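You operate a simulated robot arm through the tools that you are given. There is no shell and no other tool. Be economical: measure what you need, move in short steps, check, and stop when the job is done.

You are at the controls of a simulated two-armed robot. One attempt, no reset.

Task
Heat up the cold press and press HELLO onto the grey shirt.
Fine: move the tape holder off the press to the table before you switch on; set the chart's plain heat, run the tray in, press once, leave it in to cool and switch off. Set down upright: tape holder.

Only the result counts: the job must be done as asked and must still hold three seconds after the hand-in. Knocking over, shifting, dropping, spilling or breaking anything else fails it. Flat cloth is picked up by pressing the open fingertips on it (5 to 10 N) and closing them slowly along it; thin cloth reads only 2 to 8 mm in the jaws.

Robot
Two 7-joint arms with two-finger parallel grippers on one trunk, on a base that drives. Base frame: it is fixed to the floor where the robot stands at the start and does not move with it; the origin is under the middle of the robot, x ahead of it, y to its left, z up. Units: mm, rad, N and s.
The left shoulder is at the start at [50, 161, 1098], the right one opposite. With the tool pointing down near the work surface each hand reaches from about 100 to 660 mm from the robot's upright axis, wherever it stands, measured 20 degrees to its own side. Places, roughly: plain row [-700, -1400, 1200]; press switch [-200, -1100, 1200]; tape holder [-250, -1250, 1250]; work surface [700, 700, 800]. Payload 3.43 kg a hand.
The TCP of each hand is the grasp point between the finger pads, 30 mm short of the fingertips. In the tool frame z runs along the fingers and y along their closing line. The gripper opens to 94 mm. The fingers are 28 mm wide and 10 mm thick; the gripper's body (50 by 96 mm) begins 55 mm behind the TCP.
Orientation is told as [roll, pitch, yaw] about the base's x, y, z axes, in that order, counted from this pose: with the fingers straight down and closing along the base's y, the tool's x points along the base's -x, its y along +y and its z along -z.

Tools
- The arms move only by the tool move_arm. It takes "left_plan", "right_plan" or both (then of equal length, played together; a hand with none holds still); each is a list that holds one entry, the list of rows, each a list of 7 numbers: the shift along the base's x, y, z in mm, then the turn, a rotation vector about the base's x, y, z in degrees, then the gripper command, from -1 (fully open) to 1 (shut), values between in proportion. In form: [[[dx, dy, dz, rx, ry, rz, jaw], ...]]. A call has 1 to 10 rows; each row shifts and turns the commanded pose from where the row before left it. A row lasts 0.2 s, in which the tool goes at most 50 mm and 0.15 rad; a call with a longer step from one row to the next is refused whole, and so is a gripper value outside its range. A pose out of reach is approached as far as the arm can. The call stops where the force on the tool passes 40 N (or 10 N more than at its start, if that is more) or the arm is blocked; 0.2 s more then pass. The fingers move at their own pace (about 45 mm/s each) and stop on an object; they squeeze with about 23 N. The grip force told is the motor's: it shows also when the fingers shut on nothing. Time passes only in rows, and 0.2 s behind the last, so rows that do not move let the fingers close. The reply holds the time, the measured pose of the TCP, the force on the tool along the base axes, the opening and the grip force, in the units named above and with some noise, with the torque about the TCP (base axes, N m) and any sound that the robot's microphone picked up.
- Cameras (640 x 400 px; columns grow to the right, rows downward): "scene" is now at [91, -73, 1202.9]; the picture's right is [-0.78, -0.62, 0.00], its down [-0.38, 0.48, -0.79] and it looks along [0.49, -0.62, -0.61] (base axes); focal length 214 px, centre (320, 200). "left" rides on the left gripper at [76, -14, -103] in its tool frame; the picture's right is [0.18, 0.98, 0.00], its down [-0.75, 0.14, -0.64] and it looks along [-0.63, 0.12, 0.77] (tool axes); focal length 243 px, centre (320, 200). "right" rides on the right gripper at [76, 14, -102] in its tool frame; the picture's right is [-0.18, 0.98, 0.00], its down [-0.75, -0.14, -0.64] and it looks along [-0.63, -0.12, 0.77] (tool axes); focal length 243 px, centre (320, 200). There is no depth. A picture from a camera that has moved, and an enlarged one, comes with that camera's place and axes in the base frame and with its lens. The place of the scene camera against the robot may be out by one fixed shift of up to 18 mm in any direction.
- get_image(camera): a new picture of that camera. The clock stands still meanwhile.
- move_column(by): slides the trunk up (or, below 0, down) by that many mm; the arms and the scene camera ride with it, the base frame stays. It gives what a move gives, with no picture.
- steer(legs): drives the robot by 1 to 6 legs, each [ahead, left, turn to the left] in mm, mm and rad, along the robot's own axes; the way and the turn of a leg run together, so that a leg with both is an arc; at most 1500 mm and 3.142 rad a leg. The arms and the cameras ride along, it lands a little off, and it stops where it bumps. It gives what a move gives.
- turn_head(pan, tilt): turns the head with the scene camera to pan (to the left, within 1.396 rad either way) and tilt (down, from -0.506 to 1.204), counted from straight ahead of the robot. It gives what a move gives.
- inspect(camera, box): a new picture of the part [left, top, right, bottom] of that camera's present view, enlarged. The clock stands still meanwhile.
- sign_off(): hands the job in; it is judged then, once.

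Go step by step. Nothing tells you exact positions but the pictures and the camera data: compare them with the known pose of the tool, close in by small moves and look again before you grip or let go. The budget is 120 turns and 100 pictures, counting those below and the enlarged ones. Unless the task says otherwise, let go and move clear before handing in, and close with one line.

The tools are called after "Request:" by a JSON object that holds its "name" and its "arguments". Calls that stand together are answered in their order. move_arm: Moves the arms, as the interface text tells. Its arguments: {"type":"object","properties":{"left_plan":{"type":"array","items":{"type":"array","items":{"type":"array","items":{"type":"number"}}}},"right_plan":{"type":"array","items":{"type":"array","items":{"type":"array","items":{"type":"number"}}}}},"required":[]} The other tools are called the same way: move_column (by) slides the trunk up or down; steer (legs) drives the base; turn_head (pan, tilt) turns the head that bears the scene camera; get_image (camera) takes a picture; inspect (camera, box) takes an enlarged picture of a part of a camera's view; sign_off () hands the job in.

At the start:

```text
t: 0.0
left_tool_pos: [342.2, -57.1, 1150.4]
left_tcp_rot: [0.001, 0.0, 0.0]
left_ft_force: [0.1, 0.2, -1.4]
left_moment: [0.02, 0.01, 0.01]
left_opening: 94.2
left_grip_force: 0.0
right_tool_pos: [266.2, -390.4, 1000.6]
right_tcp_rot: [0.0, 0.0, 0.001]
right_ft_force: [-0.5, 1.0, 0.3]
right_moment: [-0.04, 0.01, -0.01]
right_opening: 93.8
right_grip_force: 0.0
trunk travel left (down, up): [-125.0, 142.0]
robot x, y, heading: [1.9, -0.3, -0.003]
head pan, tilt: [-0.902, 0.654]
```

scene: 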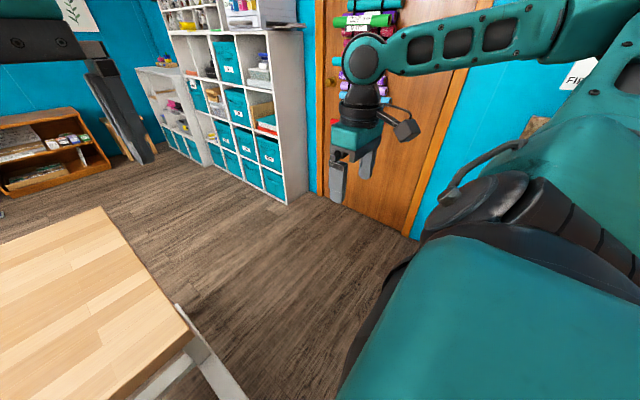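
right: 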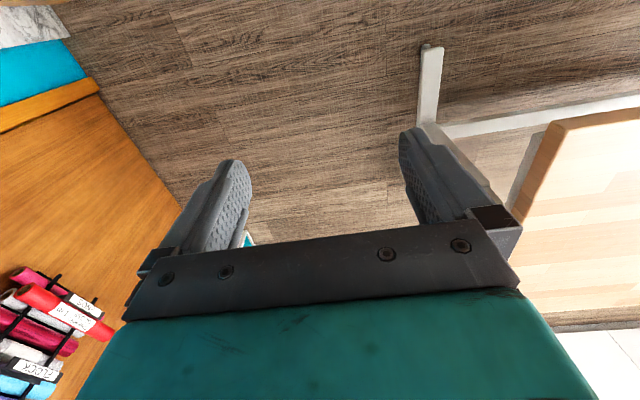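
left: 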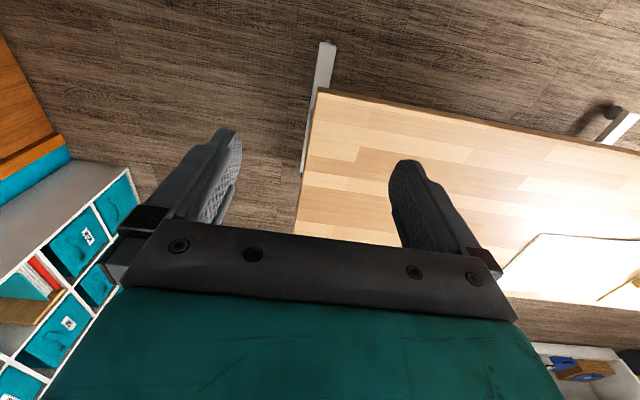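

I see a room with a table ahead-left, shelves and a door to the right; the press should be behind me on the right. I look around with the head first.

Request:
{"name": "turn_head", "arguments": {"pan": 0.75, "tilt": 0.5}}

Request:
{"name": "get_image", "arguments": {"camera": "scene"}}

Request:
{"name": "turn_head", "arguments": {"pan": -1.39, "tilt": 0.2}}

Request:
{"name": "get_image", "arguments": {"camera": "scene"}}

```text
t: 1.7
left_tool_pos: [342.8, -58.1, 1148.6]
left_tcp_rot: [0.001, -0.001, 0.001]
left_ft_force: [1.2, 0.2, -0.4]
left_moment: [0.03, 0.04, 0.03]
left_opening: 94.0
left_grip_force: 0.1
right_tool_pos: [266.2, -391.4, 999.5]
right_tcp_rot: [0.0, 0.001, 0.0]
right_ft_force: [-0.7, 0.2, 0.2]
right_moment: [0.01, 0.02, -0.03]
right_opening: 93.8
right_grip_force: 0.0
trunk travel left (down, up): [-125.0, 142.0]
robot x, y, heading: [0.8, 1.9, -0.0]
head pan, tilt: [0.75, 0.499]
```

```text
96 pictures are left
camera scene: at [103.9, 57.0, 1216.7], right [0.68, -0.73, 0.0], down [-0.35, -0.33, -0.88], along [0.64, 0.6, -0.48], focal length 214 px, centre (320, 200)
```

scene: 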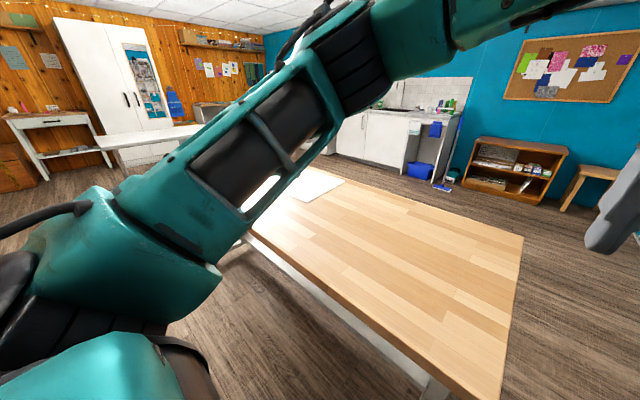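

```text
t: 3.7
left_tool_pos: [340.9, -58.2, 1150.0]
left_tcp_rot: [-0.001, 0.002, 0.002]
left_ft_force: [0.6, 0.9, 0.3]
left_moment: [0.02, 0.0, -0.01]
left_opening: 94.0
left_grip_force: 0.1
right_tool_pos: [267.4, -391.4, 999.4]
right_tcp_rot: [0.0, -0.002, 0.001]
right_ft_force: [-0.5, -0.7, 0.6]
right_moment: [-0.01, -0.01, 0.01]
right_opening: 94.1
right_grip_force: 0.2
trunk travel left (down, up): [-125.0, 142.0]
robot x, y, heading: [-1.2, -2.5, 0.001]
head pan, tilt: [-1.389, 0.201]
```

```text
95 pictures are left
camera scene: at [54.2, -96.6, 1244.4], right [-0.98, -0.18, 0.0], down [-0.04, 0.2, -0.98], along [0.18, -0.96, -0.2], focal length 214 px, centre (320, 200)
```

scene: 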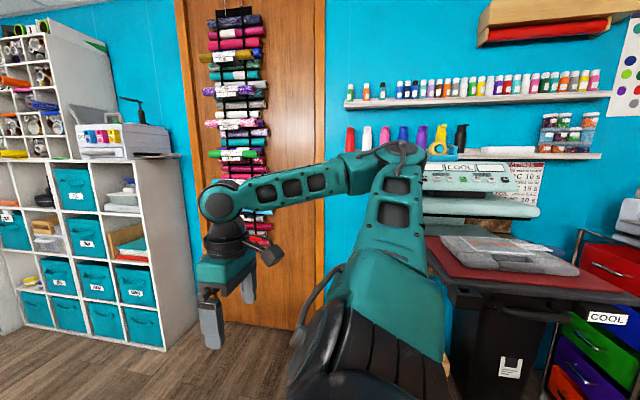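

The press (display "COOL", yellow tape holder on top, chart behind) is behind on my right. I turn the robot to face it.

Request:
{"name": "steer", "arguments": {"legs": [[0, 0, -1.571]]}}

Request:
{"name": "turn_head", "arguments": {"pan": -0.2, "tilt": 0.3}}

Request:
{"name": "get_image", "arguments": {"camera": "scene"}}

```text
t: 7.9
left_tool_pos: [-55.2, -342.5, 1149.9]
left_tcp_rot: [-0.002, 0.001, -1.563]
left_ft_force: [-1.2, -0.4, -1.1]
left_moment: [0.0, 0.02, 0.02]
left_opening: 94.0
left_grip_force: 0.1
right_tool_pos: [-388.5, -269.1, 999.5]
right_tcp_rot: [0.0, -0.001, -1.565]
right_ft_force: [0.2, 0.5, 0.8]
right_moment: [0.01, 0.0, -0.01]
right_opening: 94.0
right_grip_force: 0.1
trunk travel left (down, up): [-125.0, 142.0]
robot x, y, heading: [-0.4, -1.3, -1.565]
head pan, tilt: [-1.389, 0.201]
```

```text
t: 9.3
left_tool_pos: [-55.7, -342.5, 1150.5]
left_tcp_rot: [0.0, -0.001, -1.563]
left_ft_force: [-0.7, 0.2, 0.8]
left_moment: [0.01, -0.03, -0.01]
left_opening: 94.1
left_grip_force: 0.0
right_tool_pos: [-387.8, -268.7, 1001.5]
right_tcp_rot: [-0.001, 0.0, -1.566]
right_ft_force: [0.4, 0.8, -0.1]
right_moment: [0.03, 0.02, -0.02]
right_opening: 94.0
right_grip_force: 0.1
trunk travel left (down, up): [-125.0, 142.0]
robot x, y, heading: [0.8, -1.1, -1.564]
head pan, tilt: [-0.201, 0.3]
```

```text
94 pictures are left
camera scene: at [-20.7, -136.6, 1235.1], right [-0.98, 0.19, 0.0], down [0.06, 0.29, -0.96], along [-0.19, -0.94, -0.3], focal length 214 px, centre (320, 200)
```

scene: 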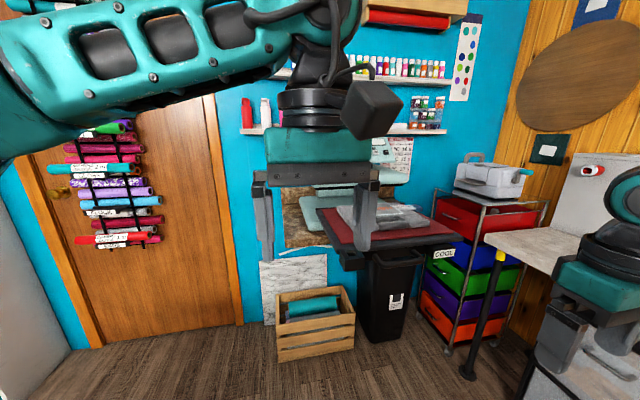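

The left hand blocks the view of the press; I move it aside and look again.

Request:
{"name": "move_arm", "arguments": {"left_plan": [[[50, 0, 0, 0, 0, 0, -1], [50, 0, 0, 0, 0, 0, -1], [50, 0, 0, 0, 0, 0, -1], [50, 0, 0, 0, 0, 0, -1], [50, 0, 0, 0, 0, 0, -1], [50, 0, 0, 0, 0, 0, -1], [50, 0, 0, 0, 0, 0, -1]]]}}

Request:
{"name": "get_image", "arguments": {"camera": "scene"}}

Request:
{"name": "inspect", "arguments": {"camera": "scene", "box": [240, 80, 480, 260]}}

```text
t: 10.9
left_tool_pos: [295.6, -338.5, 1147.9]
left_tcp_rot: [0.001, 0.0, -1.567]
left_ft_force: [0.3, 0.2, -0.2]
left_moment: [0.01, 0.0, -0.03]
left_opening: 94.2
left_grip_force: 0.1
right_tool_pos: [-388.4, -267.9, 1000.4]
right_tcp_rot: [0.001, 0.0, -1.567]
right_ft_force: [-0.8, -0.1, -0.9]
right_moment: [-0.03, -0.02, 0.01]
right_opening: 94.2
right_grip_force: 0.1
trunk travel left (down, up): [-125.0, 142.0]
robot x, y, heading: [0.4, 3.0, -1.566]
head pan, tilt: [-0.201, 0.3]
```

```text
93 pictures are left
camera scene: at [-20.1, -136.3, 1235.2], right [-0.98, 0.19, 0.0], down [0.06, 0.29, -0.96], along [-0.19, -0.94, -0.3], focal length 214 px, centre (320, 200)
```

scene: 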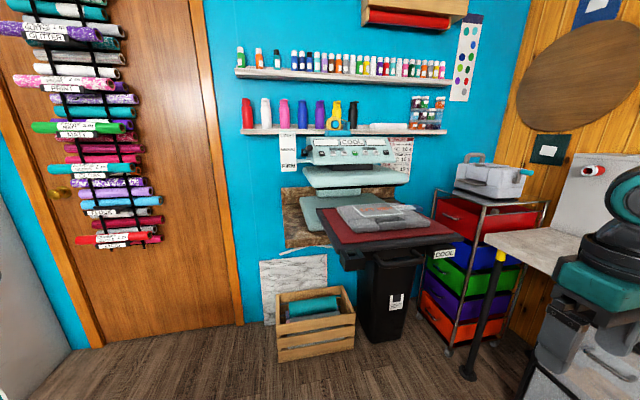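

```text
2.22 times, centred on (360, 170) of scene
camera zoom: at [-20.1, -136.3, 1235.2], right [-0.98, 0.19, 0.0], down [0.06, 0.29, -0.96], along [-0.19, -0.94, -0.3], focal length 477 px, centre (231, 267)
```

zoom: 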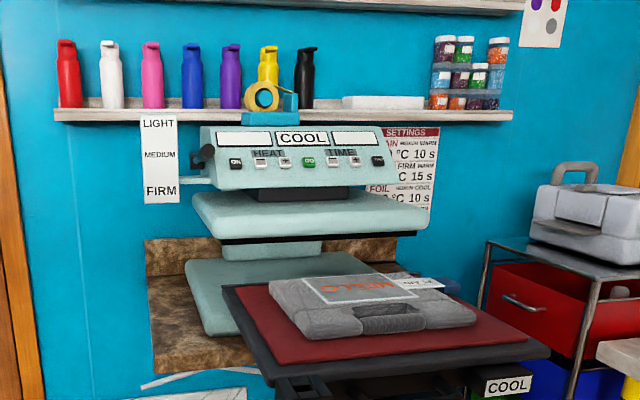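

The heat press is against the far wall, with its buttons along the front, the tray slid out towards me on the right. I raise the right hand for safety and drive closer.

Request:
{"name": "move_arm", "arguments": {"right_plan": [[[0, 30, 40, 0, 0, 0, -1], [0, 30, 40, 0, 0, 0, -1], [0, 30, 40, 0, 0, 0, -1], [0, 0, 40, 0, 0, 0, -1], [0, 0, 40, 0, 0, 0, -1]]]}}

Request:
{"name": "steer", "arguments": {"legs": [[350, 0, 0]]}}

Request:
{"name": "turn_head", "arguments": {"pan": -0.35, "tilt": 0.35}}

Request:
{"name": "get_image", "arguments": {"camera": "scene"}}

```text
t: 12.1
left_tool_pos: [294.3, -339.4, 1148.7]
left_tcp_rot: [-0.001, 0.001, -1.564]
left_ft_force: [-0.5, -0.2, -0.7]
left_moment: [0.01, -0.01, -0.01]
left_opening: 94.4
left_grip_force: 0.0
right_tool_pos: [-387.1, -179.4, 1203.0]
right_tcp_rot: [-0.001, 0.003, -1.567]
right_ft_force: [-0.7, -0.1, -0.2]
right_moment: [-0.01, -0.02, -0.01]
right_opening: 93.9
right_grip_force: 0.0
trunk travel left (down, up): [-125.0, 142.0]
robot x, y, heading: [3.6, 3.2, -1.563]
head pan, tilt: [-0.201, 0.3]
```

```text
t: 14.4
left_tool_pos: [294.8, -698.0, 1148.9]
left_tcp_rot: [0.001, 0.0, -1.566]
left_ft_force: [0.1, 0.1, 0.3]
left_moment: [0.03, -0.02, -0.02]
left_opening: 94.0
left_grip_force: 0.0
right_tool_pos: [-386.7, -534.6, 1203.7]
right_tcp_rot: [0.001, -0.001, -1.568]
right_ft_force: [0.5, -0.1, 0.5]
right_moment: [0.04, -0.02, 0.02]
right_opening: 94.0
right_grip_force: 0.1
trunk travel left (down, up): [-125.0, 142.0]
robot x, y, heading: [3.9, -350.8, -1.572]
head pan, tilt: [-0.201, 0.3]
```

```text
t: 15.1
left_tool_pos: [295.0, -696.8, 1148.7]
left_tcp_rot: [-0.001, 0.001, -1.569]
left_ft_force: [-0.3, -0.2, 0.5]
left_moment: [0.0, 0.02, -0.01]
left_opening: 94.0
left_grip_force: 0.0
right_tool_pos: [-387.2, -534.3, 1204.0]
right_tcp_rot: [-0.001, 0.001, -1.57]
right_ft_force: [0.8, 0.0, 0.5]
right_moment: [-0.03, 0.0, 0.03]
right_opening: 94.0
right_grip_force: 0.1
trunk travel left (down, up): [-125.0, 142.0]
robot x, y, heading: [1.4, -360.3, -1.572]
head pan, tilt: [-0.351, 0.351]
```

```text
91 pictures are left
camera scene: at [-33.0, -488.7, 1230.4], right [-0.94, 0.34, 0.0], down [0.12, 0.32, -0.94], along [-0.32, -0.88, -0.34], focal length 214 px, centre (320, 200)
```

scene: 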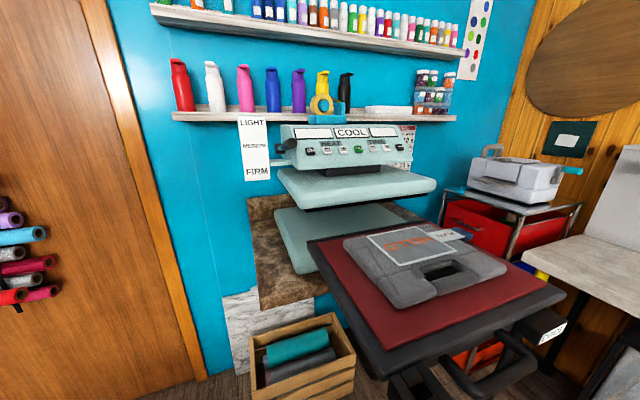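

Request:
{"name": "inspect", "arguments": {"camera": "scene", "box": [230, 60, 450, 200]}}

Request:
{"name": "inspect", "arguments": {"camera": "scene", "box": [270, 110, 420, 180]}}

Request:
{"name": "inspect", "arguments": {"camera": "scene", "box": [300, 200, 600, 400]}}

```text
2.86 times, centred on (340, 130) of scene
camera zoom: at [-33.0, -488.7, 1230.4], right [-0.94, 0.34, 0.0], down [0.12, 0.32, -0.94], along [-0.32, -0.88, -0.34], focal length 613 px, centre (263, 400)
```

zoom: 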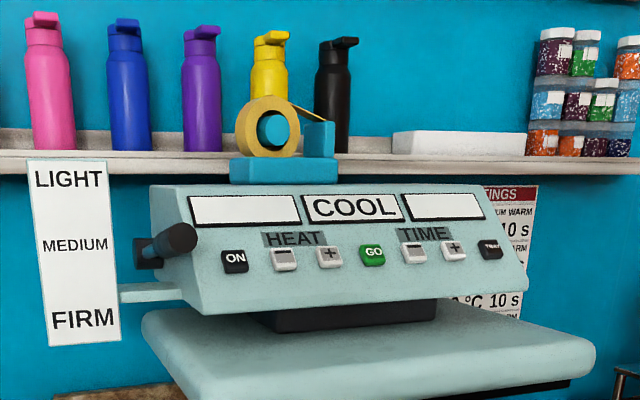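

```text
4.27 times, centred on (345, 145) of scene
camera zoom: at [-33.0, -488.7, 1230.4], right [-0.94, 0.34, 0.0], down [0.12, 0.32, -0.94], along [-0.32, -0.88, -0.34], focal length 915 px, centre (213, 435)
```

zoom: 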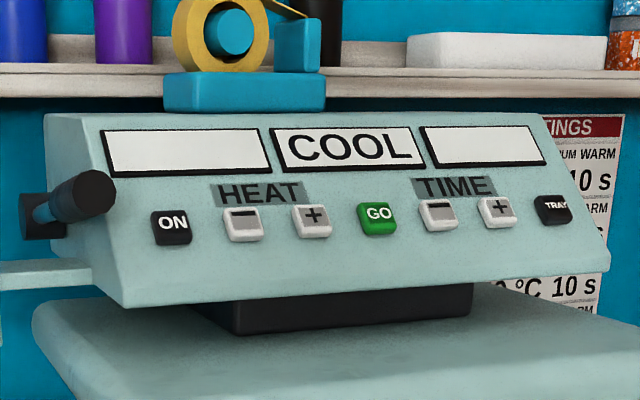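

```text
2.00 times, centred on (450, 300) of scene
camera zoom: at [-33.0, -488.7, 1230.4], right [-0.94, 0.34, 0.0], down [0.12, 0.32, -0.94], along [-0.32, -0.88, -0.34], focal length 429 px, centre (60, 0)
```

zoom: 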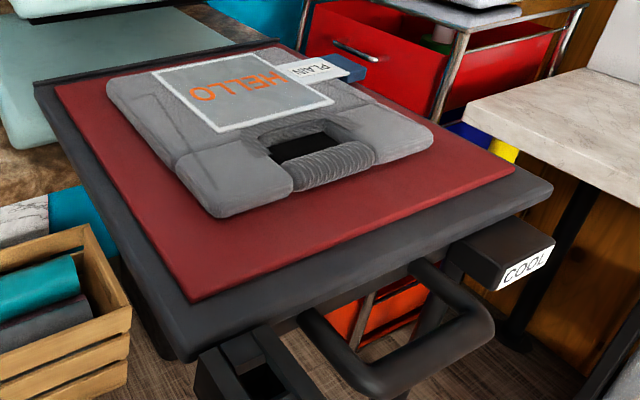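

The tray already holds the grey shirt with the HELLO sheet (tag PLAIN). I need the chart's plain row, so I shift sideways to the right to see it.

Request:
{"name": "move_arm", "arguments": {"right_plan": [[[45, 0, 0, 0, 0, 0, -1], [45, 0, 0, 0, 0, 0, -1], [45, 0, 0, 0, 0, 0, -1]]]}}

Request:
{"name": "steer", "arguments": {"legs": [[-150, 0, 0], [0, -400, 0]]}}

Request:
{"name": "get_image", "arguments": {"camera": "scene"}}

```text
t: 15.9
left_tool_pos: [294.7, -698.1, 1148.7]
left_tcp_rot: [0.001, -0.001, -1.568]
left_ft_force: [-0.1, 0.8, 0.5]
left_moment: [-0.01, 0.04, -0.03]
left_opening: 94.1
left_grip_force: 0.1
right_tool_pos: [-249.4, -535.0, 1204.3]
right_tcp_rot: [-0.001, 0.001, -1.567]
right_ft_force: [-0.4, -0.2, 0.8]
right_moment: [-0.03, -0.01, 0.0]
right_opening: 94.1
right_grip_force: 0.1
trunk travel left (down, up): [-125.0, 142.0]
robot x, y, heading: [1.2, -359.5, -1.568]
head pan, tilt: [-0.351, 0.351]
```

```text
t: 21.0
left_tool_pos: [-113.2, -548.2, 1148.8]
left_tcp_rot: [-0.001, 0.0, -1.565]
left_ft_force: [0.5, 0.2, 0.5]
left_moment: [-0.01, 0.0, -0.02]
left_opening: 94.0
left_grip_force: 0.1
right_tool_pos: [-657.2, -387.8, 1204.4]
right_tcp_rot: [0.0, 0.0, -1.566]
right_ft_force: [-0.3, -0.2, 0.3]
right_moment: [0.01, -0.01, 0.02]
right_opening: 94.0
right_grip_force: 0.1
trunk travel left (down, up): [-125.0, 142.0]
robot x, y, heading: [-405.4, -210.9, -1.563]
head pan, tilt: [-0.351, 0.351]
```

```text
87 pictures are left
camera scene: at [-439.3, -340.6, 1230.4], right [-0.94, 0.34, 0.0], down [0.12, 0.32, -0.94], along [-0.32, -0.88, -0.34], focal length 214 px, centre (320, 200)
```

scene: 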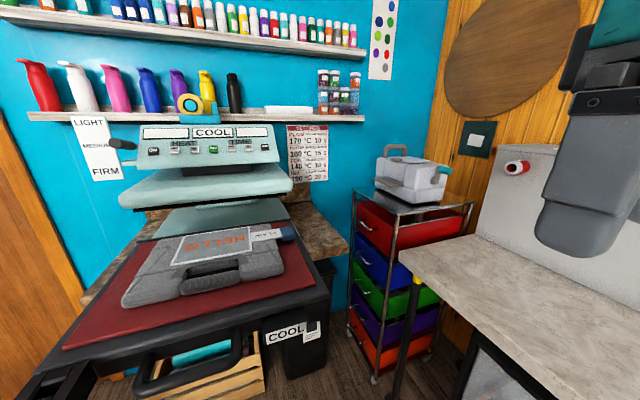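

Request:
{"name": "inspect", "arguments": {"camera": "scene", "box": [275, 115, 339, 190]}}

Request:
{"name": "inspect", "arguments": {"camera": "scene", "box": [60, 80, 300, 220]}}

Request:
{"name": "inspect", "arguments": {"camera": "scene", "box": [40, 200, 340, 400]}}

```text
5.33 times, centred on (307, 152) of scene
camera zoom: at [-439.3, -340.6, 1230.4], right [-0.94, 0.34, 0.0], down [0.12, 0.32, -0.94], along [-0.32, -0.88, -0.34], focal length 1144 px, centre (389, 453)
```

zoom: 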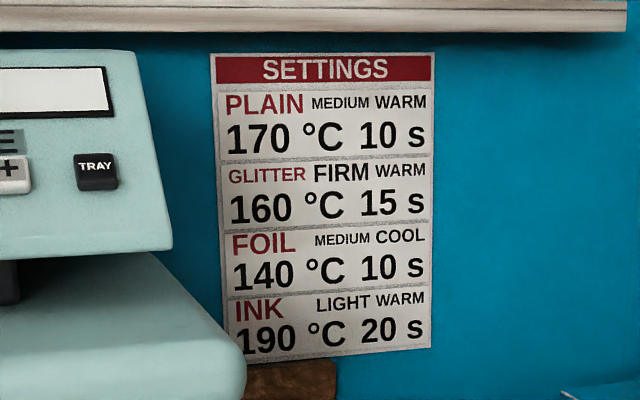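

```text
2.67 times, centred on (180, 150) of scene
camera zoom: at [-439.3, -340.6, 1230.4], right [-0.94, 0.34, 0.0], down [0.12, 0.32, -0.94], along [-0.32, -0.88, -0.34], focal length 572 px, centre (693, 333)
```

zoom: 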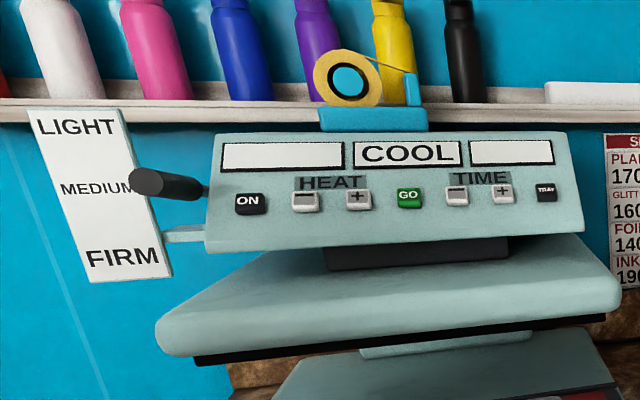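

```text
2.00 times, centred on (190, 300) of scene
camera zoom: at [-439.3, -340.6, 1230.4], right [-0.94, 0.34, 0.0], down [0.12, 0.32, -0.94], along [-0.32, -0.88, -0.34], focal length 429 px, centre (580, 0)
```

zoom: 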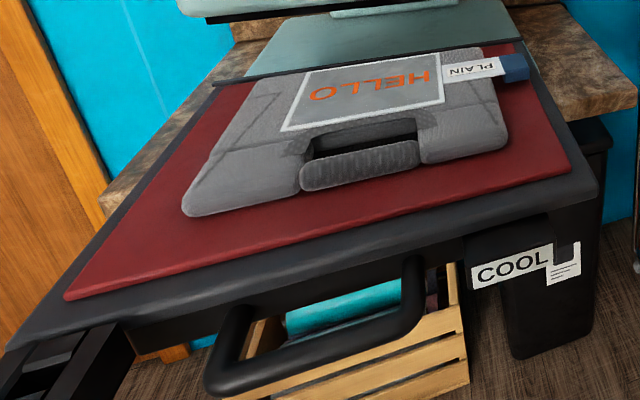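

The plain row reads 170 °C, 10 s, medium. The press buttons lie around x −213 … −514, y −1063, z 1155. I raise the trunk for a view from above and check my clearance to the tray.

Request:
{"name": "move_column", "arguments": {"by": 140}}

Request:
{"name": "turn_head", "arguments": {"pan": 0.0, "tilt": 1.0}}

Request:
{"name": "get_image", "arguments": {"camera": "scene"}}

```text
t: 22.7
left_tool_pos: [-111.8, -546.8, 1288.5]
left_tcp_rot: [-0.001, -0.001, -1.566]
left_ft_force: [0.1, -0.7, -0.2]
left_moment: [0.0, 0.0, 0.0]
left_opening: 93.9
left_grip_force: 0.0
right_tool_pos: [-658.1, -387.4, 1343.9]
right_tcp_rot: [0.0, 0.0, -1.565]
right_ft_force: [0.1, 0.0, 0.5]
right_moment: [-0.01, 0.03, 0.02]
right_opening: 94.1
right_grip_force: 0.0
trunk travel left (down, up): [-265.0, 2.0]
robot x, y, heading: [-404.5, -207.1, -1.568]
head pan, tilt: [-0.351, 0.351]
```

```text
t: 23.7
left_tool_pos: [-112.2, -548.1, 1288.7]
left_tcp_rot: [0.0, 0.0, -1.567]
left_ft_force: [-0.1, -0.1, 0.4]
left_moment: [-0.03, -0.01, 0.0]
left_opening: 94.0
left_grip_force: 0.0
right_tool_pos: [-658.3, -388.0, 1343.7]
right_tcp_rot: [0.001, 0.0, -1.566]
right_ft_force: [-1.3, -0.4, 0.2]
right_moment: [-0.02, -0.02, 0.0]
right_opening: 94.4
right_grip_force: 0.0
trunk travel left (down, up): [-265.0, 2.0]
robot x, y, heading: [-402.2, -205.2, -1.573]
head pan, tilt: [0.0, 1.0]
```

```text
83 pictures are left
camera scene: at [-407.3, -322.7, 1315.6], right [-1.0, 0.0, 0.0], down [0.0, 0.84, -0.54], along [0.0, -0.54, -0.84], focal length 214 px, centre (320, 200)
```

scene: 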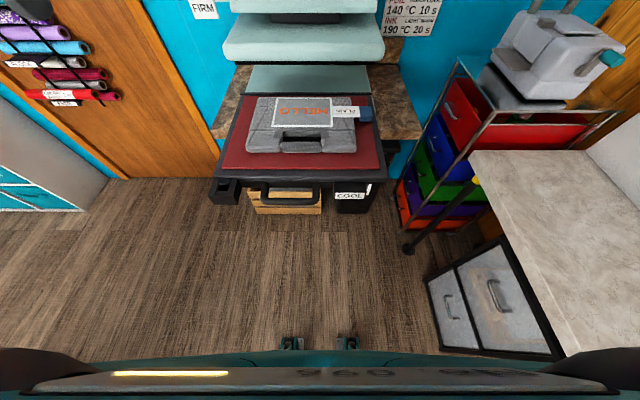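

The base is small and there's room in front of the tray. I move to about x −200, y −340 and look at the tape holder from above.

Request:
{"name": "steer", "arguments": {"legs": [[0, 200, 0], [130, 0, 0]]}}

Request:
{"name": "turn_head", "arguments": {"pan": -0.12, "tilt": 0.3}}

Request:
{"name": "get_image", "arguments": {"camera": "scene"}}

Request:
{"name": "inspect", "arguments": {"camera": "scene", "box": [240, 100, 420, 220]}}

```text
t: 27.0
left_tool_pos: [92.3, -675.8, 1288.8]
left_tcp_rot: [0.0, 0.002, -1.565]
left_ft_force: [-0.1, -1.1, -0.1]
left_moment: [0.0, 0.02, -0.05]
left_opening: 94.0
left_grip_force: 0.0
right_tool_pos: [-453.6, -516.4, 1344.6]
right_tcp_rot: [0.001, 0.0, -1.567]
right_ft_force: [0.3, -0.5, 0.4]
right_moment: [0.05, -0.01, 0.04]
right_opening: 94.0
right_grip_force: 0.1
trunk travel left (down, up): [-265.0, 2.0]
robot x, y, heading: [-201.5, -333.7, -1.569]
head pan, tilt: [0.0, 1.0]
```

```text
t: 28.1
left_tool_pos: [93.0, -674.1, 1288.5]
left_tcp_rot: [0.0, 0.0, -1.564]
left_ft_force: [0.0, -0.1, 0.1]
left_moment: [-0.01, -0.03, -0.03]
left_opening: 94.0
left_grip_force: 0.1
right_tool_pos: [-452.0, -514.1, 1345.3]
right_tcp_rot: [0.0, 0.0, -1.566]
right_ft_force: [0.6, 0.5, 0.3]
right_moment: [0.01, 0.0, 0.02]
right_opening: 93.9
right_grip_force: 0.1
trunk travel left (down, up): [-265.0, 2.0]
robot x, y, heading: [-202.0, -333.0, -1.565]
head pan, tilt: [-0.12, 0.3]
```

```text
82 pictures are left
camera scene: at [-214.0, -471.6, 1375.0], right [-0.99, 0.11, 0.0], down [0.03, 0.29, -0.96], along [-0.11, -0.95, -0.3], focal length 214 px, centre (320, 200)
```

scene: 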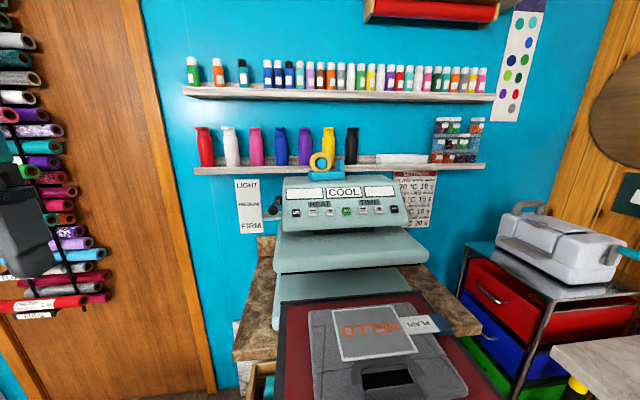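

```text
3.33 times, centred on (330, 160) of scene
camera zoom: at [-214.0, -471.6, 1375.0], right [-0.99, 0.11, 0.0], down [0.03, 0.29, -0.96], along [-0.11, -0.95, -0.3], focal length 715 px, centre (287, 333)
```

zoom: 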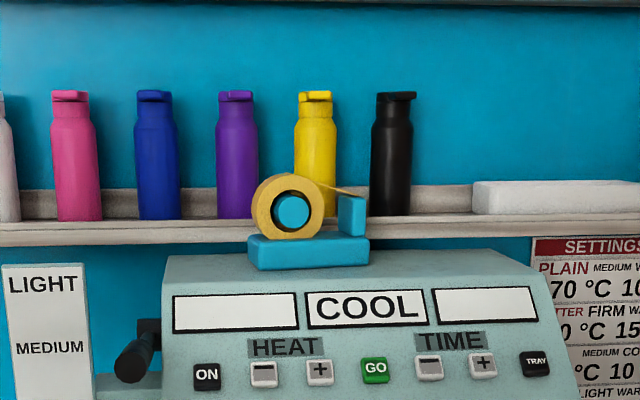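

The tape holder sits on the press at about (−322, −1211), base top ≈ 1247, roll about 75 mm across. It is best gripped top-down, closing along y on the roll, from a stand to the left of the press; I tuck the left hand and drive there.

Request:
{"name": "move_arm", "arguments": {"left_plan": [[[-36, 14, 30, 0, 0, 0, -1], [-36, 14, 30, 0, 0, 0, -1], [-36, 14, 30, 0, 0, 0, -1], [-36, 14, 20, 0, 0, 0, -1]]]}}

Request:
{"name": "steer", "arguments": {"legs": [[0, 300, 0], [420, 0, 0]]}}

Request:
{"name": "turn_head", "arguments": {"pan": -0.9, "tilt": 0.7}}

Request:
{"name": "get_image", "arguments": {"camera": "scene"}}

```text
t: 29.1
left_tool_pos: [-51.6, -619.7, 1398.3]
left_tcp_rot: [-0.001, 0.001, -1.565]
left_ft_force: [-0.2, -0.9, -0.2]
left_moment: [0.0, -0.02, 0.03]
left_opening: 94.0
left_grip_force: 0.0
right_tool_pos: [-454.0, -514.1, 1342.8]
right_tcp_rot: [0.001, 0.0, -1.567]
right_ft_force: [0.3, 0.4, -0.2]
right_moment: [-0.02, 0.0, -0.01]
right_opening: 94.3
right_grip_force: 0.1
trunk travel left (down, up): [-265.0, 2.0]
robot x, y, heading: [-201.6, -334.4, -1.565]
head pan, tilt: [-0.12, 0.3]
```

```text
t: 34.4
left_tool_pos: [244.0, -1022.8, 1397.2]
left_tcp_rot: [-0.002, -0.001, -1.578]
left_ft_force: [-0.6, 0.7, 0.4]
left_moment: [0.0, 0.01, 0.01]
left_opening: 94.0
left_grip_force: 0.1
right_tool_pos: [-156.7, -913.4, 1344.1]
right_tcp_rot: [0.0, 0.002, -1.578]
right_ft_force: [0.6, 0.4, 0.2]
right_moment: [0.02, 0.05, -0.03]
right_opening: 94.1
right_grip_force: 0.1
trunk travel left (down, up): [-265.0, 2.0]
robot x, y, heading: [95.0, -733.6, -1.579]
head pan, tilt: [-0.12, 0.3]
stopped in leg 2: the robot was blocked; the commanded pose is now the measured one
```

```text
t: 35.5
left_tool_pos: [243.8, -1021.4, 1397.8]
left_tcp_rot: [0.0, 0.001, -1.578]
left_ft_force: [0.6, -0.5, 0.7]
left_moment: [0.02, 0.0, 0.0]
left_opening: 93.6
left_grip_force: 0.0
right_tool_pos: [-157.6, -911.7, 1345.9]
right_tcp_rot: [0.001, 0.0, -1.577]
right_ft_force: [-0.2, -0.4, -0.4]
right_moment: [-0.03, 0.01, 0.0]
right_opening: 94.0
right_grip_force: 0.2
trunk travel left (down, up): [-265.0, 2.0]
robot x, y, heading: [96.7, -736.5, -1.589]
head pan, tilt: [-0.901, 0.7]
```

```text
80 pictures are left
camera scene: at [27.5, -832.0, 1339.0], right [-0.62, 0.79, 0.0], down [0.51, 0.4, -0.77], along [-0.6, -0.47, -0.64], focal length 214 px, centre (320, 200)
```

scene: 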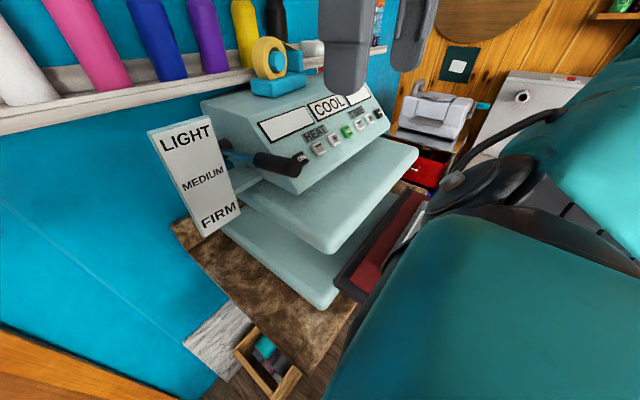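

The drive was stopped by something low on my right side; I back off a little and look down.

Request:
{"name": "steer", "arguments": {"legs": [[-60, 40, 0]]}}

Request:
{"name": "turn_head", "arguments": {"pan": -0.5, "tilt": 1.2}}

Request:
{"name": "get_image", "arguments": {"camera": "scene"}}

Request:
{"name": "get_image", "arguments": {"camera": "right"}}

```text
t: 36.5
left_tool_pos: [284.5, -960.1, 1398.8]
left_tcp_rot: [-0.001, -0.002, -1.58]
left_ft_force: [-0.7, -0.3, -1.0]
left_moment: [-0.03, 0.01, 0.0]
left_opening: 94.0
left_grip_force: 0.1
right_tool_pos: [-117.1, -850.9, 1345.1]
right_tcp_rot: [0.0, -0.001, -1.577]
right_ft_force: [0.6, -0.3, 0.9]
right_moment: [-0.01, 0.01, -0.02]
right_opening: 94.1
right_grip_force: 0.1
trunk travel left (down, up): [-265.0, 2.0]
robot x, y, heading: [134.3, -675.3, -1.579]
head pan, tilt: [-0.901, 0.7]
```

```text
t: 37.5
left_tool_pos: [283.8, -960.8, 1398.6]
left_tcp_rot: [0.0, 0.0, -1.577]
left_ft_force: [0.5, -0.2, 1.0]
left_moment: [0.0, 0.02, -0.03]
left_opening: 94.0
left_grip_force: 0.1
right_tool_pos: [-118.2, -850.8, 1344.0]
right_tcp_rot: [-0.001, 0.0, -1.578]
right_ft_force: [-0.4, -0.4, -0.3]
right_moment: [0.02, 0.0, 0.01]
right_opening: 94.4
right_grip_force: 0.0
trunk travel left (down, up): [-265.0, 2.0]
robot x, y, heading: [136.9, -675.3, -1.582]
head pan, tilt: [-0.499, 1.201]
```

```text
79 pictures are left
camera scene: at [106.7, -767.9, 1303.0], right [-0.87, 0.49, 0.0], down [0.45, 0.81, -0.36], along [-0.18, -0.32, -0.93], focal length 214 px, centre (320, 200)
```

scene: 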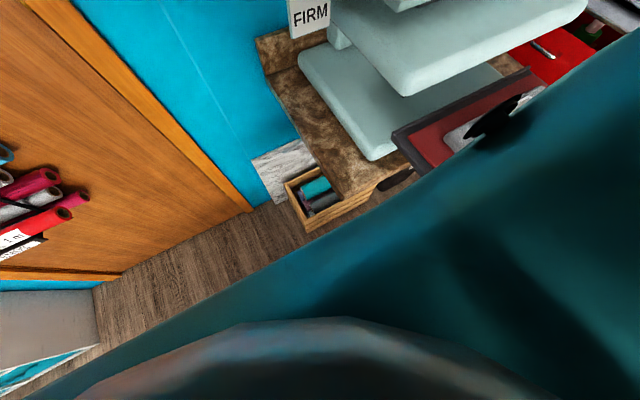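

```text
78 pictures are left
camera right: at [-102.7, -775.4, 1446.6], right [0.98, -0.19, 0.0], down [-0.15, -0.75, 0.64], along [-0.12, -0.63, -0.77], focal length 243 px, centre (320, 200)
```

right: 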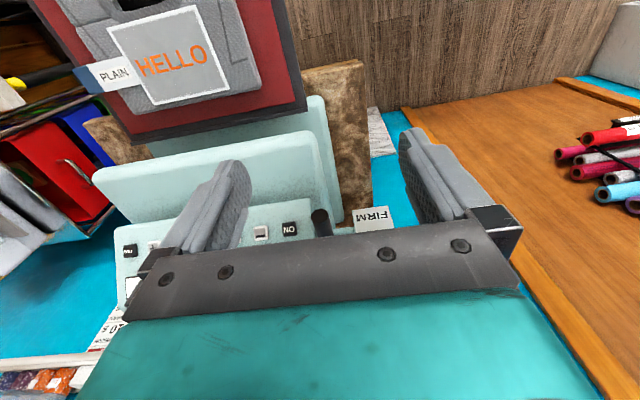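

The block was most likely the corner of the granite table under the press. I stand a bit further left and turn to face along −x, with the tape holder ahead-left for the left hand.

Request:
{"name": "steer", "arguments": {"legs": [[0, 68, 0], [205, 0, 0], [0, 0, -1.34]]}}

Request:
{"name": "turn_head", "arguments": {"pan": 0.3, "tilt": 0.5}}

Request:
{"name": "get_image", "arguments": {"camera": "scene"}}

```text
t: 39.6
left_tool_pos: [352.0, -1067.5, 1396.1]
left_tcp_rot: [-0.001, 0.001, -1.579]
left_ft_force: [-0.3, -1.1, 0.0]
left_moment: [0.1, -0.04, 0.02]
left_opening: 94.1
left_grip_force: 0.0
right_tool_pos: [-48.3, -956.1, 1343.7]
right_tcp_rot: [-0.001, 0.005, -1.578]
right_ft_force: [0.1, -1.8, -0.3]
right_moment: [0.07, -0.02, 0.0]
right_opening: 93.8
right_grip_force: 0.0
trunk travel left (down, up): [-265.0, 2.0]
robot x, y, heading: [205.2, -776.3, -1.578]
head pan, tilt: [-0.499, 1.201]
stopped in leg 2: the robot was blocked; the commanded pose is now the measured one
```

```text
t: 40.7
left_tool_pos: [353.3, -1061.5, 1398.8]
left_tcp_rot: [0.0, -0.004, -1.578]
left_ft_force: [0.2, 0.6, -0.2]
left_moment: [-0.01, 0.01, -0.01]
left_opening: 94.2
left_grip_force: 0.0
right_tool_pos: [-47.5, -953.5, 1345.2]
right_tcp_rot: [0.001, -0.002, -1.577]
right_ft_force: [-0.7, -0.4, -0.3]
right_moment: [0.04, 0.0, 0.04]
right_opening: 93.9
right_grip_force: 0.0
trunk travel left (down, up): [-265.0, 2.0]
robot x, y, heading: [205.1, -774.6, -1.582]
head pan, tilt: [0.3, 0.499]
```

```text
77 pictures are left
camera scene: at [229.1, -907.6, 1356.6], right [-0.96, -0.29, 0.0], down [-0.14, 0.46, -0.88], along [0.25, -0.84, -0.48], focal length 214 px, centre (320, 200)
```

scene: 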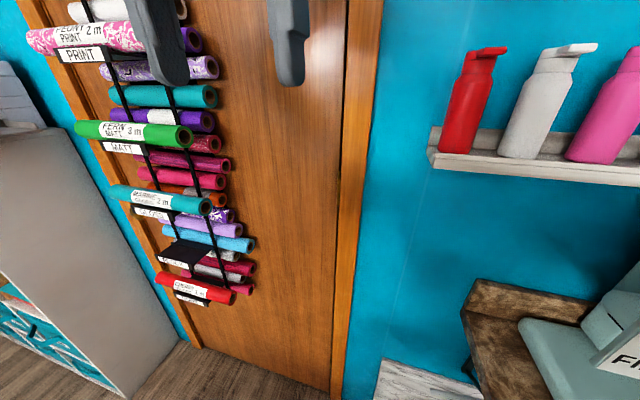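

Blocked again before reaching the spot; I look down in front to find what's in the way.

Request:
{"name": "turn_head", "arguments": {"pan": -0.25, "tilt": 1.0}}

Request:
{"name": "get_image", "arguments": {"camera": "scene"}}

Request:
{"name": "get_image", "arguments": {"camera": "left"}}

```text
t: 41.7
left_tool_pos: [351.3, -1062.0, 1399.3]
left_tcp_rot: [-0.001, -0.004, -1.58]
left_ft_force: [-0.7, 1.1, -0.6]
left_moment: [0.03, 0.03, 0.0]
left_opening: 93.9
left_grip_force: 0.0
right_tool_pos: [-48.9, -953.1, 1345.6]
right_tcp_rot: [-0.001, -0.002, -1.579]
right_ft_force: [0.3, -0.2, -0.5]
right_moment: [-0.03, 0.02, 0.03]
right_opening: 93.8
right_grip_force: 0.1
trunk travel left (down, up): [-265.0, 2.0]
robot x, y, heading: [206.8, -773.9, -1.58]
head pan, tilt: [-0.25, 1.0]
```

```text
76 pictures are left
camera scene: at [185.3, -887.9, 1315.6], right [-0.97, 0.25, 0.0], down [0.21, 0.81, -0.54], along [-0.14, -0.52, -0.84], focal length 214 px, centre (320, 200)
```

scene: 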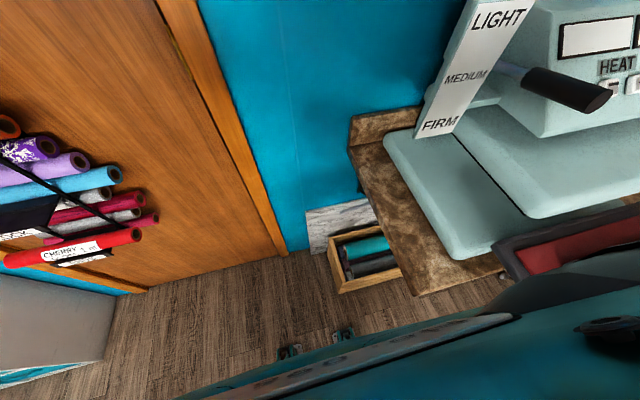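

```text
75 pictures are left
camera left: at [338.4, -984.8, 1500.8], right [0.98, 0.17, 0.0], down [0.13, -0.75, 0.64], along [0.11, -0.63, -0.76], focal length 243 px, centre (320, 200)
```

left: 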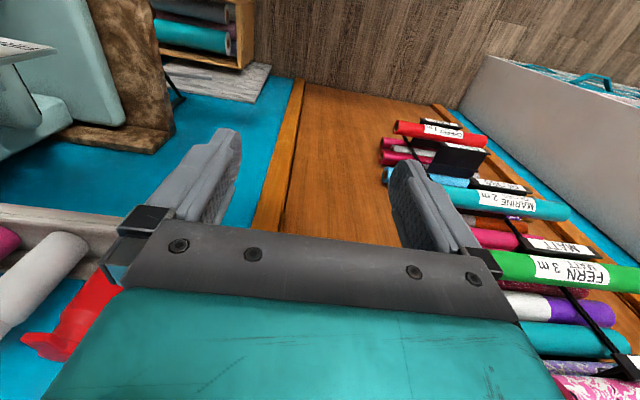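

The base itself looks clear of the crate, so an arm or the torso may be touching. I look at my right arm.

Request:
{"name": "turn_head", "arguments": {"pan": -1.2, "tilt": 0.9}}

Request:
{"name": "get_image", "arguments": {"camera": "scene"}}

Request:
{"name": "turn_head", "arguments": {"pan": 1.2, "tilt": 0.6}}

Request:
{"name": "get_image", "arguments": {"camera": "scene"}}

```text
t: 42.9
left_tool_pos: [352.4, -1062.4, 1397.2]
left_tcp_rot: [-0.001, -0.004, -1.581]
left_ft_force: [-0.1, -0.6, 0.8]
left_moment: [0.0, -0.03, 0.03]
left_opening: 94.1
left_grip_force: 0.2
right_tool_pos: [-48.4, -952.5, 1344.5]
right_tcp_rot: [0.0, -0.002, -1.573]
right_ft_force: [-23.8, 27.6, 5.4]
right_moment: [-3.06, -3.06, 2.47]
right_opening: 93.9
right_grip_force: 0.1
trunk travel left (down, up): [-265.0, 2.0]
robot x, y, heading: [206.3, -776.7, -1.579]
head pan, tilt: [-1.201, 0.901]
```

```text
74 pictures are left
camera scene: at [137.0, -856.4, 1322.3], right [-0.48, 0.88, 0.0], down [0.69, 0.38, -0.62], along [-0.54, -0.29, -0.79], focal length 214 px, centre (320, 200)
```

scene: 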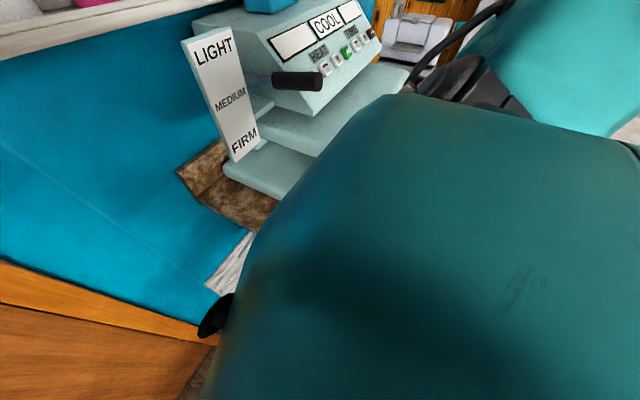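

```text
t: 45.1
left_tool_pos: [352.8, -1060.6, 1399.9]
left_tcp_rot: [-0.002, -0.002, -1.59]
left_ft_force: [34.9, 19.8, 23.3]
left_moment: [-0.11, 3.95, -3.35]
left_opening: 94.0
left_grip_force: 0.1
right_tool_pos: [-47.7, -951.1, 1344.5]
right_tcp_rot: [-0.001, -0.002, -1.578]
right_ft_force: [0.8, 0.1, 0.2]
right_moment: [-0.03, 0.01, -0.01]
right_opening: 94.1
right_grip_force: 0.0
trunk travel left (down, up): [-265.0, 2.0]
robot x, y, heading: [205.2, -774.3, -1.578]
head pan, tilt: [1.201, 0.6]
```

```text
73 pictures are left
camera scene: at [233.1, -900.6, 1340.2], right [-0.94, -0.35, 0.0], down [-0.22, 0.59, -0.77], along [0.27, -0.72, -0.63], focal length 214 px, centre (320, 200)
```

scene: 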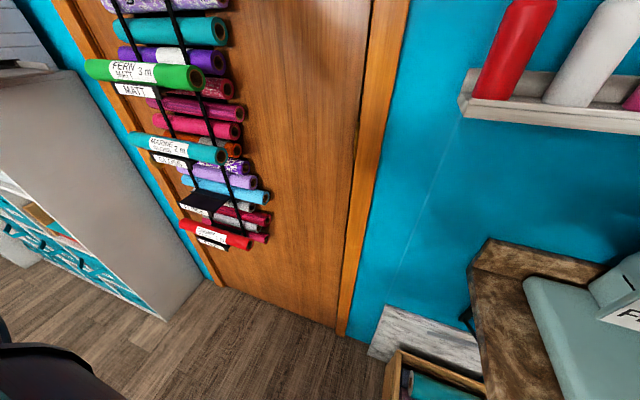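

The head was pressing against the folded arms (force readings on both), so I return it to the centre, back off a little and turn toward the press; I'll use a tilted (45°) grasp to gain reach.

Request:
{"name": "turn_head", "arguments": {"pan": 0.0, "tilt": 0.5}}

Request:
{"name": "steer", "arguments": {"legs": [[-30, 0, 0], [0, 0, -1.06]]}}

Request:
{"name": "get_image", "arguments": {"camera": "scene"}}

```text
t: 46.5
left_tool_pos: [352.8, -1060.9, 1397.8]
left_tcp_rot: [-0.001, -0.003, -1.58]
left_ft_force: [0.1, 0.6, 0.3]
left_moment: [0.03, 0.0, 0.01]
left_opening: 94.0
left_grip_force: 0.0
right_tool_pos: [-48.5, -952.0, 1345.1]
right_tcp_rot: [0.001, -0.003, -1.578]
right_ft_force: [0.0, -0.4, -0.5]
right_moment: [-0.01, 0.03, -0.01]
right_opening: 93.7
right_grip_force: 0.0
trunk travel left (down, up): [-265.0, 2.0]
robot x, y, heading: [210.6, -773.1, -1.576]
head pan, tilt: [0.0, 0.499]
```

```text
t: 50.0
left_tool_pos: [33.6, -1015.7, 1398.7]
left_tcp_rot: [0.0, -0.002, -2.622]
left_ft_force: [-0.3, 0.5, -0.2]
left_moment: [0.01, 0.04, 0.0]
left_opening: 93.7
left_grip_force: 0.1
right_tool_pos: [-74.1, -615.3, 1343.8]
right_tcp_rot: [0.001, -0.003, -2.621]
right_ft_force: [0.1, 0.2, -0.1]
right_moment: [0.0, 0.0, 0.02]
right_opening: 94.1
right_grip_force: 0.1
trunk travel left (down, up): [-265.0, 2.0]
robot x, y, heading: [205.5, -749.8, -2.619]
head pan, tilt: [0.0, 0.499]
```

```text
72 pictures are left
camera scene: at [89.9, -815.9, 1356.7], right [-0.5, 0.87, 0.0], down [0.42, 0.24, -0.88], along [-0.76, -0.44, -0.48], focal length 214 px, centre (320, 200)
```

scene: 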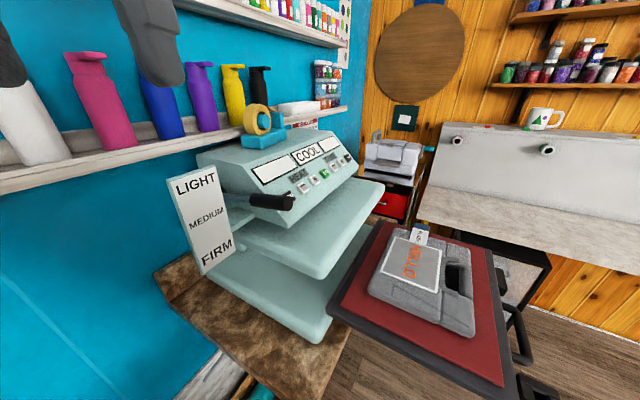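

Good view now: press, lever, tape holder. I bring the left hand toward the holder, turning it to close along y and tilting 45°.

Request:
{"name": "move_arm", "arguments": {"left_plan": [[[-25, -16, 0, 0, 0, -7.5, -1], [-25, -16, 0, 0, 0, -7.5, -1], [-25, -16, 0, 0, 0, -7.5, -1], [-25, -16, 0, 0, 0, -7.3, -1], [-25, -16, 0, 0, 7.5, 0, -1], [-25, -16, 0, 0, 7.5, 0, -1], [-25, -16, 0, 0, 7.5, 0, -1], [-25, -16, 0, 0, 7.5, 0, -1], [-25, -16, 0, 0, 7.5, 0, -1], [-25, -16, 0, 0, 7.5, 0, -1]]]}}

Request:
{"name": "get_image", "arguments": {"camera": "left"}}

Request:
{"name": "get_image", "arguments": {"camera": "scene"}}

```text
t: 52.2
left_tool_pos: [-214.5, -1177.6, 1399.3]
left_tcp_rot: [0.0, -0.792, 3.141]
left_ft_force: [0.0, -0.1, -0.6]
left_moment: [-0.02, 0.01, 0.01]
left_opening: 94.2
left_grip_force: 0.0
right_tool_pos: [-75.4, -616.1, 1344.0]
right_tcp_rot: [-0.001, -0.001, -2.621]
right_ft_force: [-0.9, -0.5, -0.2]
right_moment: [0.04, -0.02, -0.01]
right_opening: 93.8
right_grip_force: 0.1
trunk travel left (down, up): [-265.0, 2.0]
robot x, y, heading: [209.2, -747.6, -2.622]
head pan, tilt: [0.0, 0.499]
```

```text
71 pictures are left
camera left: at [-90.0, -1162.9, 1416.1], right [0.13, -0.98, -0.13], down [-0.07, -0.14, 0.99], along [-0.99, -0.12, -0.09], focal length 243 px, centre (320, 200)
```

left: 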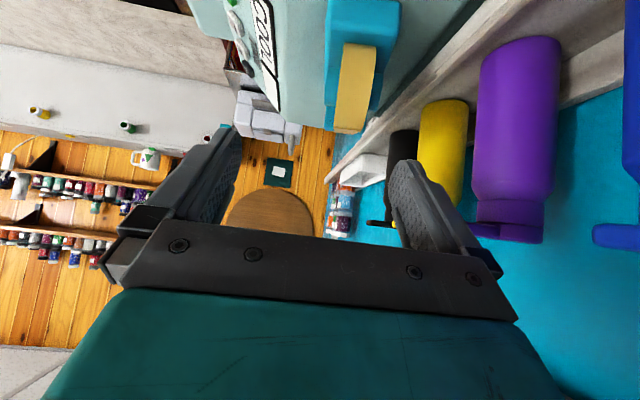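

```text
70 pictures are left
camera scene: at [89.6, -816.4, 1356.6], right [-0.5, 0.87, 0.0], down [0.42, 0.24, -0.88], along [-0.76, -0.44, -0.48], focal length 214 px, centre (320, 200)
```

scene: 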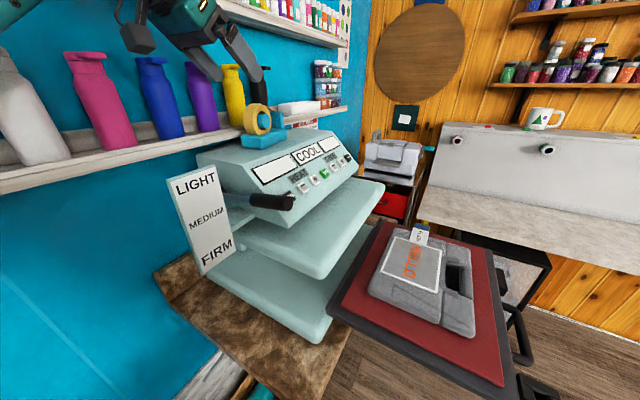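

The holder's roll centre is about (−322, −1207, 1284), 35 mm thick in y; the shelf front is about 20 mm behind the rear finger if I narrow the jaws to 70 mm. I align and advance halfway along the tool axis.

Request:
{"name": "move_arm", "arguments": {"left_plan": [[[0, -29, -9, 0, 0, 0, -0.49], [0, 0, 0, 0, 0, 0, -0.49], [-21, 0, -21, 0, 0, 0, -0.49], [-21, 0, -21, 0, 0, 0, -0.49], [-14, 0, -14, 0, 0, 0, -0.49]]]}}

Request:
{"name": "get_image", "arguments": {"camera": "left"}}

Request:
{"name": "inspect", "arguments": {"camera": "scene", "box": [180, 40, 340, 140]}}

```text
t: 53.4
left_tool_pos: [-235.2, -1203.4, 1368.5]
left_tcp_rot: [0.001, -0.788, -3.14]
left_ft_force: [-0.9, 0.1, 0.4]
left_moment: [-0.03, 0.03, -0.02]
left_opening: 70.1
left_grip_force: 0.1
left hand out of reach, approached as far as the arm can: row 4, 5
right_tool_pos: [-74.6, -614.7, 1344.9]
right_tcp_rot: [-0.001, -0.001, -2.619]
right_ft_force: [0.0, -0.4, 0.6]
right_moment: [-0.02, -0.02, 0.0]
right_opening: 94.0
right_grip_force: 0.0
trunk travel left (down, up): [-265.0, 2.0]
robot x, y, heading: [207.2, -743.3, -2.619]
head pan, tilt: [0.0, 0.499]
```

```text
69 pictures are left
camera left: at [-109.7, -1189.8, 1386.1], right [0.13, -0.98, -0.13], down [-0.08, -0.14, 0.99], along [-0.99, -0.12, -0.09], focal length 243 px, centre (320, 200)
```

left: 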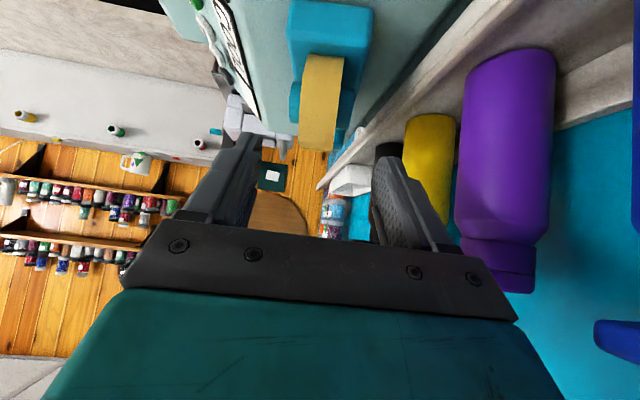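

```text
4.00 times, centred on (260, 90) of scene
camera zoom: at [89.7, -816.1, 1356.6], right [-0.5, 0.87, 0.0], down [0.42, 0.24, -0.88], along [-0.76, -0.44, -0.48], focal length 858 px, centre (560, 640)
```

zoom: 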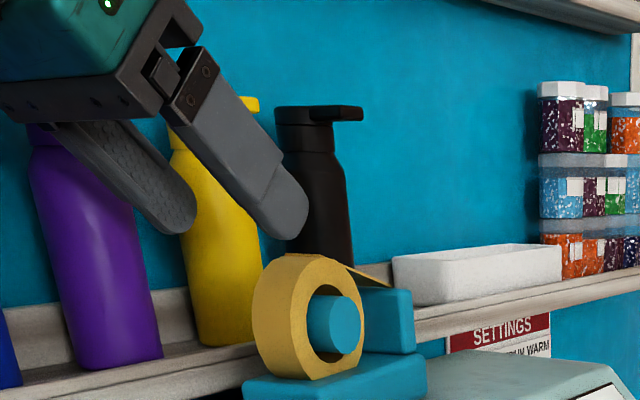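

The arm runs out of reach at 45°, so I tilt the tool nearer to horizontal (75°), which needs less reach, while backing off a little.

Request:
{"name": "move_arm", "arguments": {"left_plan": [[[15, 0, 5, 0, 7.5, 0, -0.49], [15, 0, 5, 0, 7.5, 0, -0.49], [15, 0, 0, 0, 7.5, 0, -0.49], [15, 0, 0, 0, 7.5, 0, -0.49]]]}}

```text
t: 54.4
left_tool_pos: [-172.8, -1205.5, 1380.2]
left_tcp_rot: [0.0, -1.315, 3.141]
left_ft_force: [0.2, -0.6, 0.4]
left_moment: [0.02, 0.03, -0.01]
left_opening: 70.0
left_grip_force: 0.1
right_tool_pos: [-74.8, -614.8, 1344.9]
right_tcp_rot: [-0.002, -0.001, -2.621]
right_ft_force: [0.2, 0.3, 0.2]
right_moment: [0.01, -0.01, 0.02]
right_opening: 94.0
right_grip_force: 0.1
trunk travel left (down, up): [-265.0, 2.0]
robot x, y, heading: [206.2, -742.4, -2.621]
head pan, tilt: [0.0, 0.499]
```

Request:
{"name": "move_arm", "arguments": {"left_plan": [[[-15, -1, -37, 0, 0, 0, -0.49], [-20, 0, -37, 0, 0, 0, -0.49], [-30, 0, 0, 0, 0, 0, -0.49]]]}}

Request:
{"name": "get_image", "arguments": {"camera": "left"}}

Request:
{"name": "inspect", "arguments": {"camera": "scene", "box": [180, 60, 340, 160]}}

```text
t: 55.2
left_tool_pos: [-229.6, -1190.9, 1315.0]
left_tcp_rot: [0.066, -1.318, 3.079]
left_ft_force: [-0.7, -0.2, 0.3]
left_moment: [0.0, -0.01, -0.02]
left_opening: 69.8
left_grip_force: 0.0
right_tool_pos: [-63.1, -597.4, 1343.7]
right_tcp_rot: [0.009, -0.02, -2.62]
right_ft_force: [-0.2, 0.7, 0.3]
right_moment: [-0.01, -0.02, -0.02]
right_opening: 94.0
right_grip_force: 0.1
trunk travel left (down, up): [-265.0, 2.0]
robot x, y, heading: [205.0, -744.1, -2.618]
head pan, tilt: [0.0, 0.499]
```

```text
67 pictures are left
camera left: at [-111.9, -1176.0, 1266.0], right [0.05, -0.99, -0.16], down [0.43, -0.13, 0.89], along [-0.9, -0.11, 0.42], focal length 243 px, centre (320, 200)
```

left: 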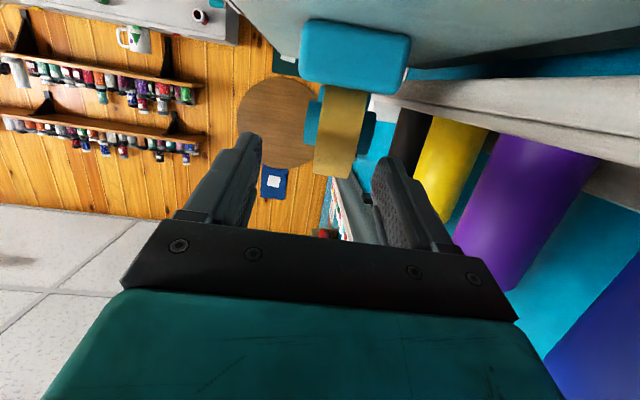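

```text
4.00 times, centred on (260, 110) of scene
camera zoom: at [102.2, -797.2, 1357.6], right [-0.5, 0.87, -0.01], down [0.41, 0.22, -0.89], along [-0.77, -0.45, -0.46], focal length 858 px, centre (560, 560)
```

zoom: 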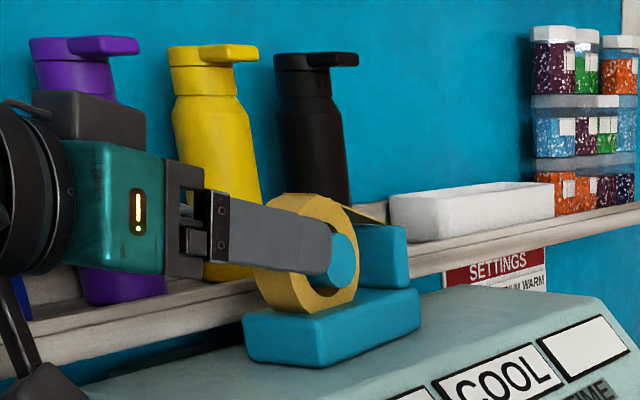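

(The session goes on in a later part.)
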